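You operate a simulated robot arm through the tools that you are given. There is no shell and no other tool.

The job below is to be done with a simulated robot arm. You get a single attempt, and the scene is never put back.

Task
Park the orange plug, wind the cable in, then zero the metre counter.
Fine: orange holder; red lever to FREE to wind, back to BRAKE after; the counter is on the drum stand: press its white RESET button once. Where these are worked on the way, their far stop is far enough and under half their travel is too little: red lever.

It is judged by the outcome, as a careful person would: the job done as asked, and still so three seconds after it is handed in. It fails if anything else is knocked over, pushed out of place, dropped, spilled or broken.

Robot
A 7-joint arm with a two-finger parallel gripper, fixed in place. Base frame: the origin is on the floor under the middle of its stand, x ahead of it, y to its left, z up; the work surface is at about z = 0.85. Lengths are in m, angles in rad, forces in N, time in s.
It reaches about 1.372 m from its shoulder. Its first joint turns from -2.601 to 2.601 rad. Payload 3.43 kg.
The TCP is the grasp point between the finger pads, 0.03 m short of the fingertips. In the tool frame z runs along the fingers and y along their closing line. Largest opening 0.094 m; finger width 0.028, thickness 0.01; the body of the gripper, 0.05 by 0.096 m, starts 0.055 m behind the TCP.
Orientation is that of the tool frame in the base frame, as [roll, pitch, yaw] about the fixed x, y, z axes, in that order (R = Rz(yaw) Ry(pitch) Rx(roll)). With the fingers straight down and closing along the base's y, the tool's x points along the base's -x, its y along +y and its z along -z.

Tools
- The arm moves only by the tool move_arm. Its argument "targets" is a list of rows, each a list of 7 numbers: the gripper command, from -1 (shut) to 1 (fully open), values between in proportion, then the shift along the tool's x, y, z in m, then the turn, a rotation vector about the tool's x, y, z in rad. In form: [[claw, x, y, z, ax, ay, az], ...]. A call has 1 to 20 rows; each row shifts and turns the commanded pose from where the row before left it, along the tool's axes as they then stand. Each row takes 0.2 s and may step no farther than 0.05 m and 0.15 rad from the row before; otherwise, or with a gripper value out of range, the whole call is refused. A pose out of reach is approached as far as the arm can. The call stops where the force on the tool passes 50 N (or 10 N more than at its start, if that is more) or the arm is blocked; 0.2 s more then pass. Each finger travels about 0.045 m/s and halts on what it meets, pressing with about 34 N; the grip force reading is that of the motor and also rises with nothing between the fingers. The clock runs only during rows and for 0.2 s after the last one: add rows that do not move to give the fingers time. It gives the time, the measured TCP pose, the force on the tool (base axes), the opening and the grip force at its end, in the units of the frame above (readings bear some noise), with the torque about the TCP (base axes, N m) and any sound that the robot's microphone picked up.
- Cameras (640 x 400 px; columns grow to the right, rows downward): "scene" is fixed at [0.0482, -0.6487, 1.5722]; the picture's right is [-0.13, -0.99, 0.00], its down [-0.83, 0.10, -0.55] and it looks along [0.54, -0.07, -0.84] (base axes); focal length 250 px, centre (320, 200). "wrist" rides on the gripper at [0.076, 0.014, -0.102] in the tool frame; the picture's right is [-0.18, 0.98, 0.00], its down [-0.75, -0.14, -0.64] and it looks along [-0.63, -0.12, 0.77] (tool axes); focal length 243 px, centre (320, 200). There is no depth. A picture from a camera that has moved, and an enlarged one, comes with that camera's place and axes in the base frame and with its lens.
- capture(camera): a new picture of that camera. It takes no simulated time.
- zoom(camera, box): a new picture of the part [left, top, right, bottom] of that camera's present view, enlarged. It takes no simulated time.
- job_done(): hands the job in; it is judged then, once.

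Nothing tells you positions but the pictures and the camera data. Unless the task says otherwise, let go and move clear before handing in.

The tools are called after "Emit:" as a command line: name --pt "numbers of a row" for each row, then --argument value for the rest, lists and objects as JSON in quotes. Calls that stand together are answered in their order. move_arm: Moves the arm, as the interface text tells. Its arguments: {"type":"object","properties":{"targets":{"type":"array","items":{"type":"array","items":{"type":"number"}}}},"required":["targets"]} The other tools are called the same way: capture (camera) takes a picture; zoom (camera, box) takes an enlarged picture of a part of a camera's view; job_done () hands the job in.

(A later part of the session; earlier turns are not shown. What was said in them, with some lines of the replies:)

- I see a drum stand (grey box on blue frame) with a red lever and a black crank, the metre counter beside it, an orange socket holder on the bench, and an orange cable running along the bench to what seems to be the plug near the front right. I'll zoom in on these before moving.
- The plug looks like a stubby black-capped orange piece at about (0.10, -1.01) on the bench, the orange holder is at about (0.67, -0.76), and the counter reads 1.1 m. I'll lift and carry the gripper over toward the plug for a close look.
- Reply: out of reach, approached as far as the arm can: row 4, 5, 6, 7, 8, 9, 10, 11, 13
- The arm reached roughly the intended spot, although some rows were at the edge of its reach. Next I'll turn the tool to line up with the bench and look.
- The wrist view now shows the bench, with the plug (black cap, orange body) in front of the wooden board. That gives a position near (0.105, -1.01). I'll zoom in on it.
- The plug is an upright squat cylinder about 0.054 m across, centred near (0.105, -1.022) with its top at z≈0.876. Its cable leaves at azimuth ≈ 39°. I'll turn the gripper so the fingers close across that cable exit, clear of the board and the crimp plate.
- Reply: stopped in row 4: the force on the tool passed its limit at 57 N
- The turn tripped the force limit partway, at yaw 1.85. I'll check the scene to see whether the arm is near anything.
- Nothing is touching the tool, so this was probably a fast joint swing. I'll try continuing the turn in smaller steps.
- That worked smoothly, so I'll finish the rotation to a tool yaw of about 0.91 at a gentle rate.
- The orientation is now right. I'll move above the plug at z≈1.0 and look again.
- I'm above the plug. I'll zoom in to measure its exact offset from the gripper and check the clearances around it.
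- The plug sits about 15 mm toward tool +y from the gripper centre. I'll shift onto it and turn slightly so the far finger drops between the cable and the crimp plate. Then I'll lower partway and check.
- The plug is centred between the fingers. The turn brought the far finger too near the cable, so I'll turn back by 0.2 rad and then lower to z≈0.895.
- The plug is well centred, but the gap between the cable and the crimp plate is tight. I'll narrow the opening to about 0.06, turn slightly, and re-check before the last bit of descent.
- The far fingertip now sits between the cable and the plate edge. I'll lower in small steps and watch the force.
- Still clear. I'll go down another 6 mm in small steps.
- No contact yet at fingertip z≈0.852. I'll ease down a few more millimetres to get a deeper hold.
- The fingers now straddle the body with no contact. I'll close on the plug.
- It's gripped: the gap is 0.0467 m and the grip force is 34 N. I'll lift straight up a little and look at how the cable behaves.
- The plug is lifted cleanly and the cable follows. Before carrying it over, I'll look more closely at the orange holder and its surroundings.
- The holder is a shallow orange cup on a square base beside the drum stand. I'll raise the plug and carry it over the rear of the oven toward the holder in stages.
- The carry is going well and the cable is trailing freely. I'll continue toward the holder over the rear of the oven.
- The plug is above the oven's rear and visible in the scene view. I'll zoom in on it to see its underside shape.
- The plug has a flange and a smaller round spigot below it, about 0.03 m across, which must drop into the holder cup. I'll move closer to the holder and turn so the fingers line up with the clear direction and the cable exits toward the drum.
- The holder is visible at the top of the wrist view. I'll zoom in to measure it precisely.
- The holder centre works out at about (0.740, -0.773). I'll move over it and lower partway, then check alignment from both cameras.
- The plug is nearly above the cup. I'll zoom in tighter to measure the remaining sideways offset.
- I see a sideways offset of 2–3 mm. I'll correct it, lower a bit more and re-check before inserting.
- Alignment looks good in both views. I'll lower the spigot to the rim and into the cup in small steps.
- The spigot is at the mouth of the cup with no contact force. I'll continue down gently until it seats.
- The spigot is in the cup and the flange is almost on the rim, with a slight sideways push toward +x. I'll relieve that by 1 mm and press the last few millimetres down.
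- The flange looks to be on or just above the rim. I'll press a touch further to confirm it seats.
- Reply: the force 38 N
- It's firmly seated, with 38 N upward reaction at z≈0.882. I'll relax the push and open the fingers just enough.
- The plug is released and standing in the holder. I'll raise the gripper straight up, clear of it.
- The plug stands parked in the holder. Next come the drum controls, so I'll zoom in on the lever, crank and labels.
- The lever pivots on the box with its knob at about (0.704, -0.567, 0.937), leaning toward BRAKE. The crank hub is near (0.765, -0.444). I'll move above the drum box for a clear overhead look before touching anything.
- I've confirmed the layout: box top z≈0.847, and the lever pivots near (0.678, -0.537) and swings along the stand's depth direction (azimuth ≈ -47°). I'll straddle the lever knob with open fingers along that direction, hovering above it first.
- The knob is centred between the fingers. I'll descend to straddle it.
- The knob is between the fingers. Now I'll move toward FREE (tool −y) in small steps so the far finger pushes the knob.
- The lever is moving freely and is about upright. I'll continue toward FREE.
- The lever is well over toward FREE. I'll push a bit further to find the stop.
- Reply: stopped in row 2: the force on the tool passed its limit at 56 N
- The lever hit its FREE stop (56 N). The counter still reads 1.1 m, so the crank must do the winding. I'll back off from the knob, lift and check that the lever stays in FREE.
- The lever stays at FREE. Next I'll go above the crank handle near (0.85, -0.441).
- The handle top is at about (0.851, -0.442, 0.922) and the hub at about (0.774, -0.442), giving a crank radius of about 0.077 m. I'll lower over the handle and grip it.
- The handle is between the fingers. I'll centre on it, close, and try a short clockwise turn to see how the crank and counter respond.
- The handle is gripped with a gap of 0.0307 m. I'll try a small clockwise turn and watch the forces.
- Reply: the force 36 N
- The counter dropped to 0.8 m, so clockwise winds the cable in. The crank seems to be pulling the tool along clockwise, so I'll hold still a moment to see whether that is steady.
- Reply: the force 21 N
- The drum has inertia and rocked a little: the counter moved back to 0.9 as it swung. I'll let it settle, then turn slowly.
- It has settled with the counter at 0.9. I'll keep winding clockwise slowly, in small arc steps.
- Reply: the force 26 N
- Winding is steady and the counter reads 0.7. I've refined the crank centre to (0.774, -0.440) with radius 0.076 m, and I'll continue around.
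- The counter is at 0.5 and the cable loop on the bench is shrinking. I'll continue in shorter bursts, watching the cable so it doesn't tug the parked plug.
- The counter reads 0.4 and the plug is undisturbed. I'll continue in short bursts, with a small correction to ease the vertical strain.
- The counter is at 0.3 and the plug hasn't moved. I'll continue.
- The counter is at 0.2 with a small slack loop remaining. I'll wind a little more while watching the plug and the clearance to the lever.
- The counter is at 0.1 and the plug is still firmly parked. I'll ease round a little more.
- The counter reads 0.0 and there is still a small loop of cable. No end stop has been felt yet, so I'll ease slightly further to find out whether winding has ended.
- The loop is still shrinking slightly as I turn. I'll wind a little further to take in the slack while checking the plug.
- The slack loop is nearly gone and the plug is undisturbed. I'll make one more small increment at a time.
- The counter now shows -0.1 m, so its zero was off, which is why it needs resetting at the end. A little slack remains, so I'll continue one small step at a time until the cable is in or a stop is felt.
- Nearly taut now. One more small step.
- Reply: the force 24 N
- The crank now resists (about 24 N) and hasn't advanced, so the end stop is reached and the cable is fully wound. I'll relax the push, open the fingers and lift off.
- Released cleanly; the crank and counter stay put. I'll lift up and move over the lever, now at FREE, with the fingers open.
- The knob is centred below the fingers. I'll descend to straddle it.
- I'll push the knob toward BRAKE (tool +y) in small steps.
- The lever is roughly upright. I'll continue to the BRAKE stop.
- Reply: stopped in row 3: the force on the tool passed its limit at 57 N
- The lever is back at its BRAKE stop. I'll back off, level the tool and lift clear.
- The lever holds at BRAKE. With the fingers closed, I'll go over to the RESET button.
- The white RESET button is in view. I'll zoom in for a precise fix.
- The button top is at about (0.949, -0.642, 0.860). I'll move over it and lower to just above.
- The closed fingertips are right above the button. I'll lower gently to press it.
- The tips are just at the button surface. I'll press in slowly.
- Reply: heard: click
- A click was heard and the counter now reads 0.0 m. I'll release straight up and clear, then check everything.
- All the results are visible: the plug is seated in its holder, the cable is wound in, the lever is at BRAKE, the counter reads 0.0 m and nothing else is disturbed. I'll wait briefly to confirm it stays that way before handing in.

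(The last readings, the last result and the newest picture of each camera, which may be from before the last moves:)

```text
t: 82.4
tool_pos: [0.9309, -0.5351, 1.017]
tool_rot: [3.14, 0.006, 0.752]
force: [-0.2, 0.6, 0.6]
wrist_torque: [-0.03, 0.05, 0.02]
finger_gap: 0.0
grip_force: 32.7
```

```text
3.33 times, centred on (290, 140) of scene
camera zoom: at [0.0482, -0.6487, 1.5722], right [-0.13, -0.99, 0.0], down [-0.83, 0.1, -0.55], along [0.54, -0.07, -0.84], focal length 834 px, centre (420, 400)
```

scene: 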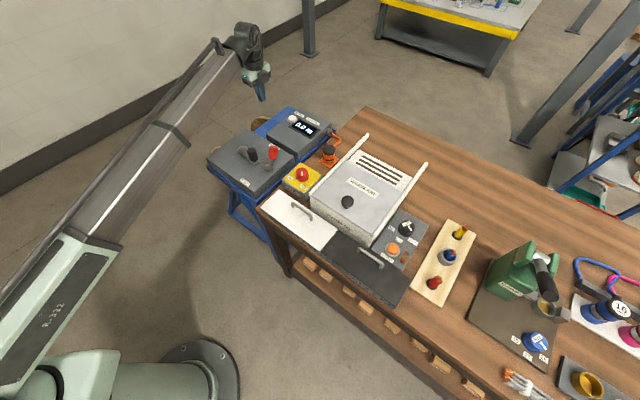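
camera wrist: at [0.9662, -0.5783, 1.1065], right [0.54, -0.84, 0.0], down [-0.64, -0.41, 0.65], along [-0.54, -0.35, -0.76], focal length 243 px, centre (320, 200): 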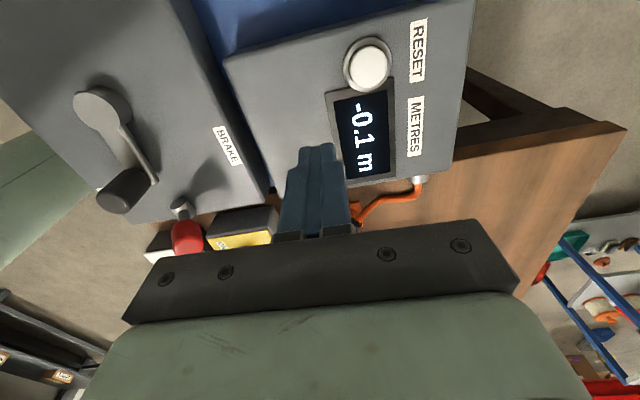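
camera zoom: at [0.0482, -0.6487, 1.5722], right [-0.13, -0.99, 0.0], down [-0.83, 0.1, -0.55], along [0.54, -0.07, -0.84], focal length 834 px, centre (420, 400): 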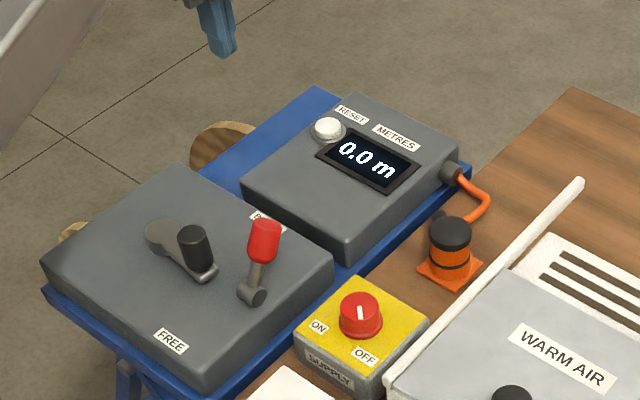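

Everything is stable: plug parked, cable in, lever at BRAKE, counter at 0.0 m and the arm clear. I'm handing in the job.

Emit:
job_done

```text
The job is handed in.
```

The plug is parked, the cable is wound in and the counter is zeroed. I've handed the job in.

- **Plug:** it is seated in the orange holder with its flange on the rim, and it did not shift while the cable was wound.
- **Cable:** I moved the red lever to its FREE stop, then turned the crank clockwise until it hit its end stop. A short bend of cable remains between the drum outlet and the plug.
- **Lever:** it is back at its BRAKE stop.
- **Counter:** it read -0.1 m after winding. One press of the white RESET button gave a click and it now reads 0.0 m.

I saw nothing else knocked or moved. The arm is clear of the bench, and everything looked unchanged when I checked just before handing in.
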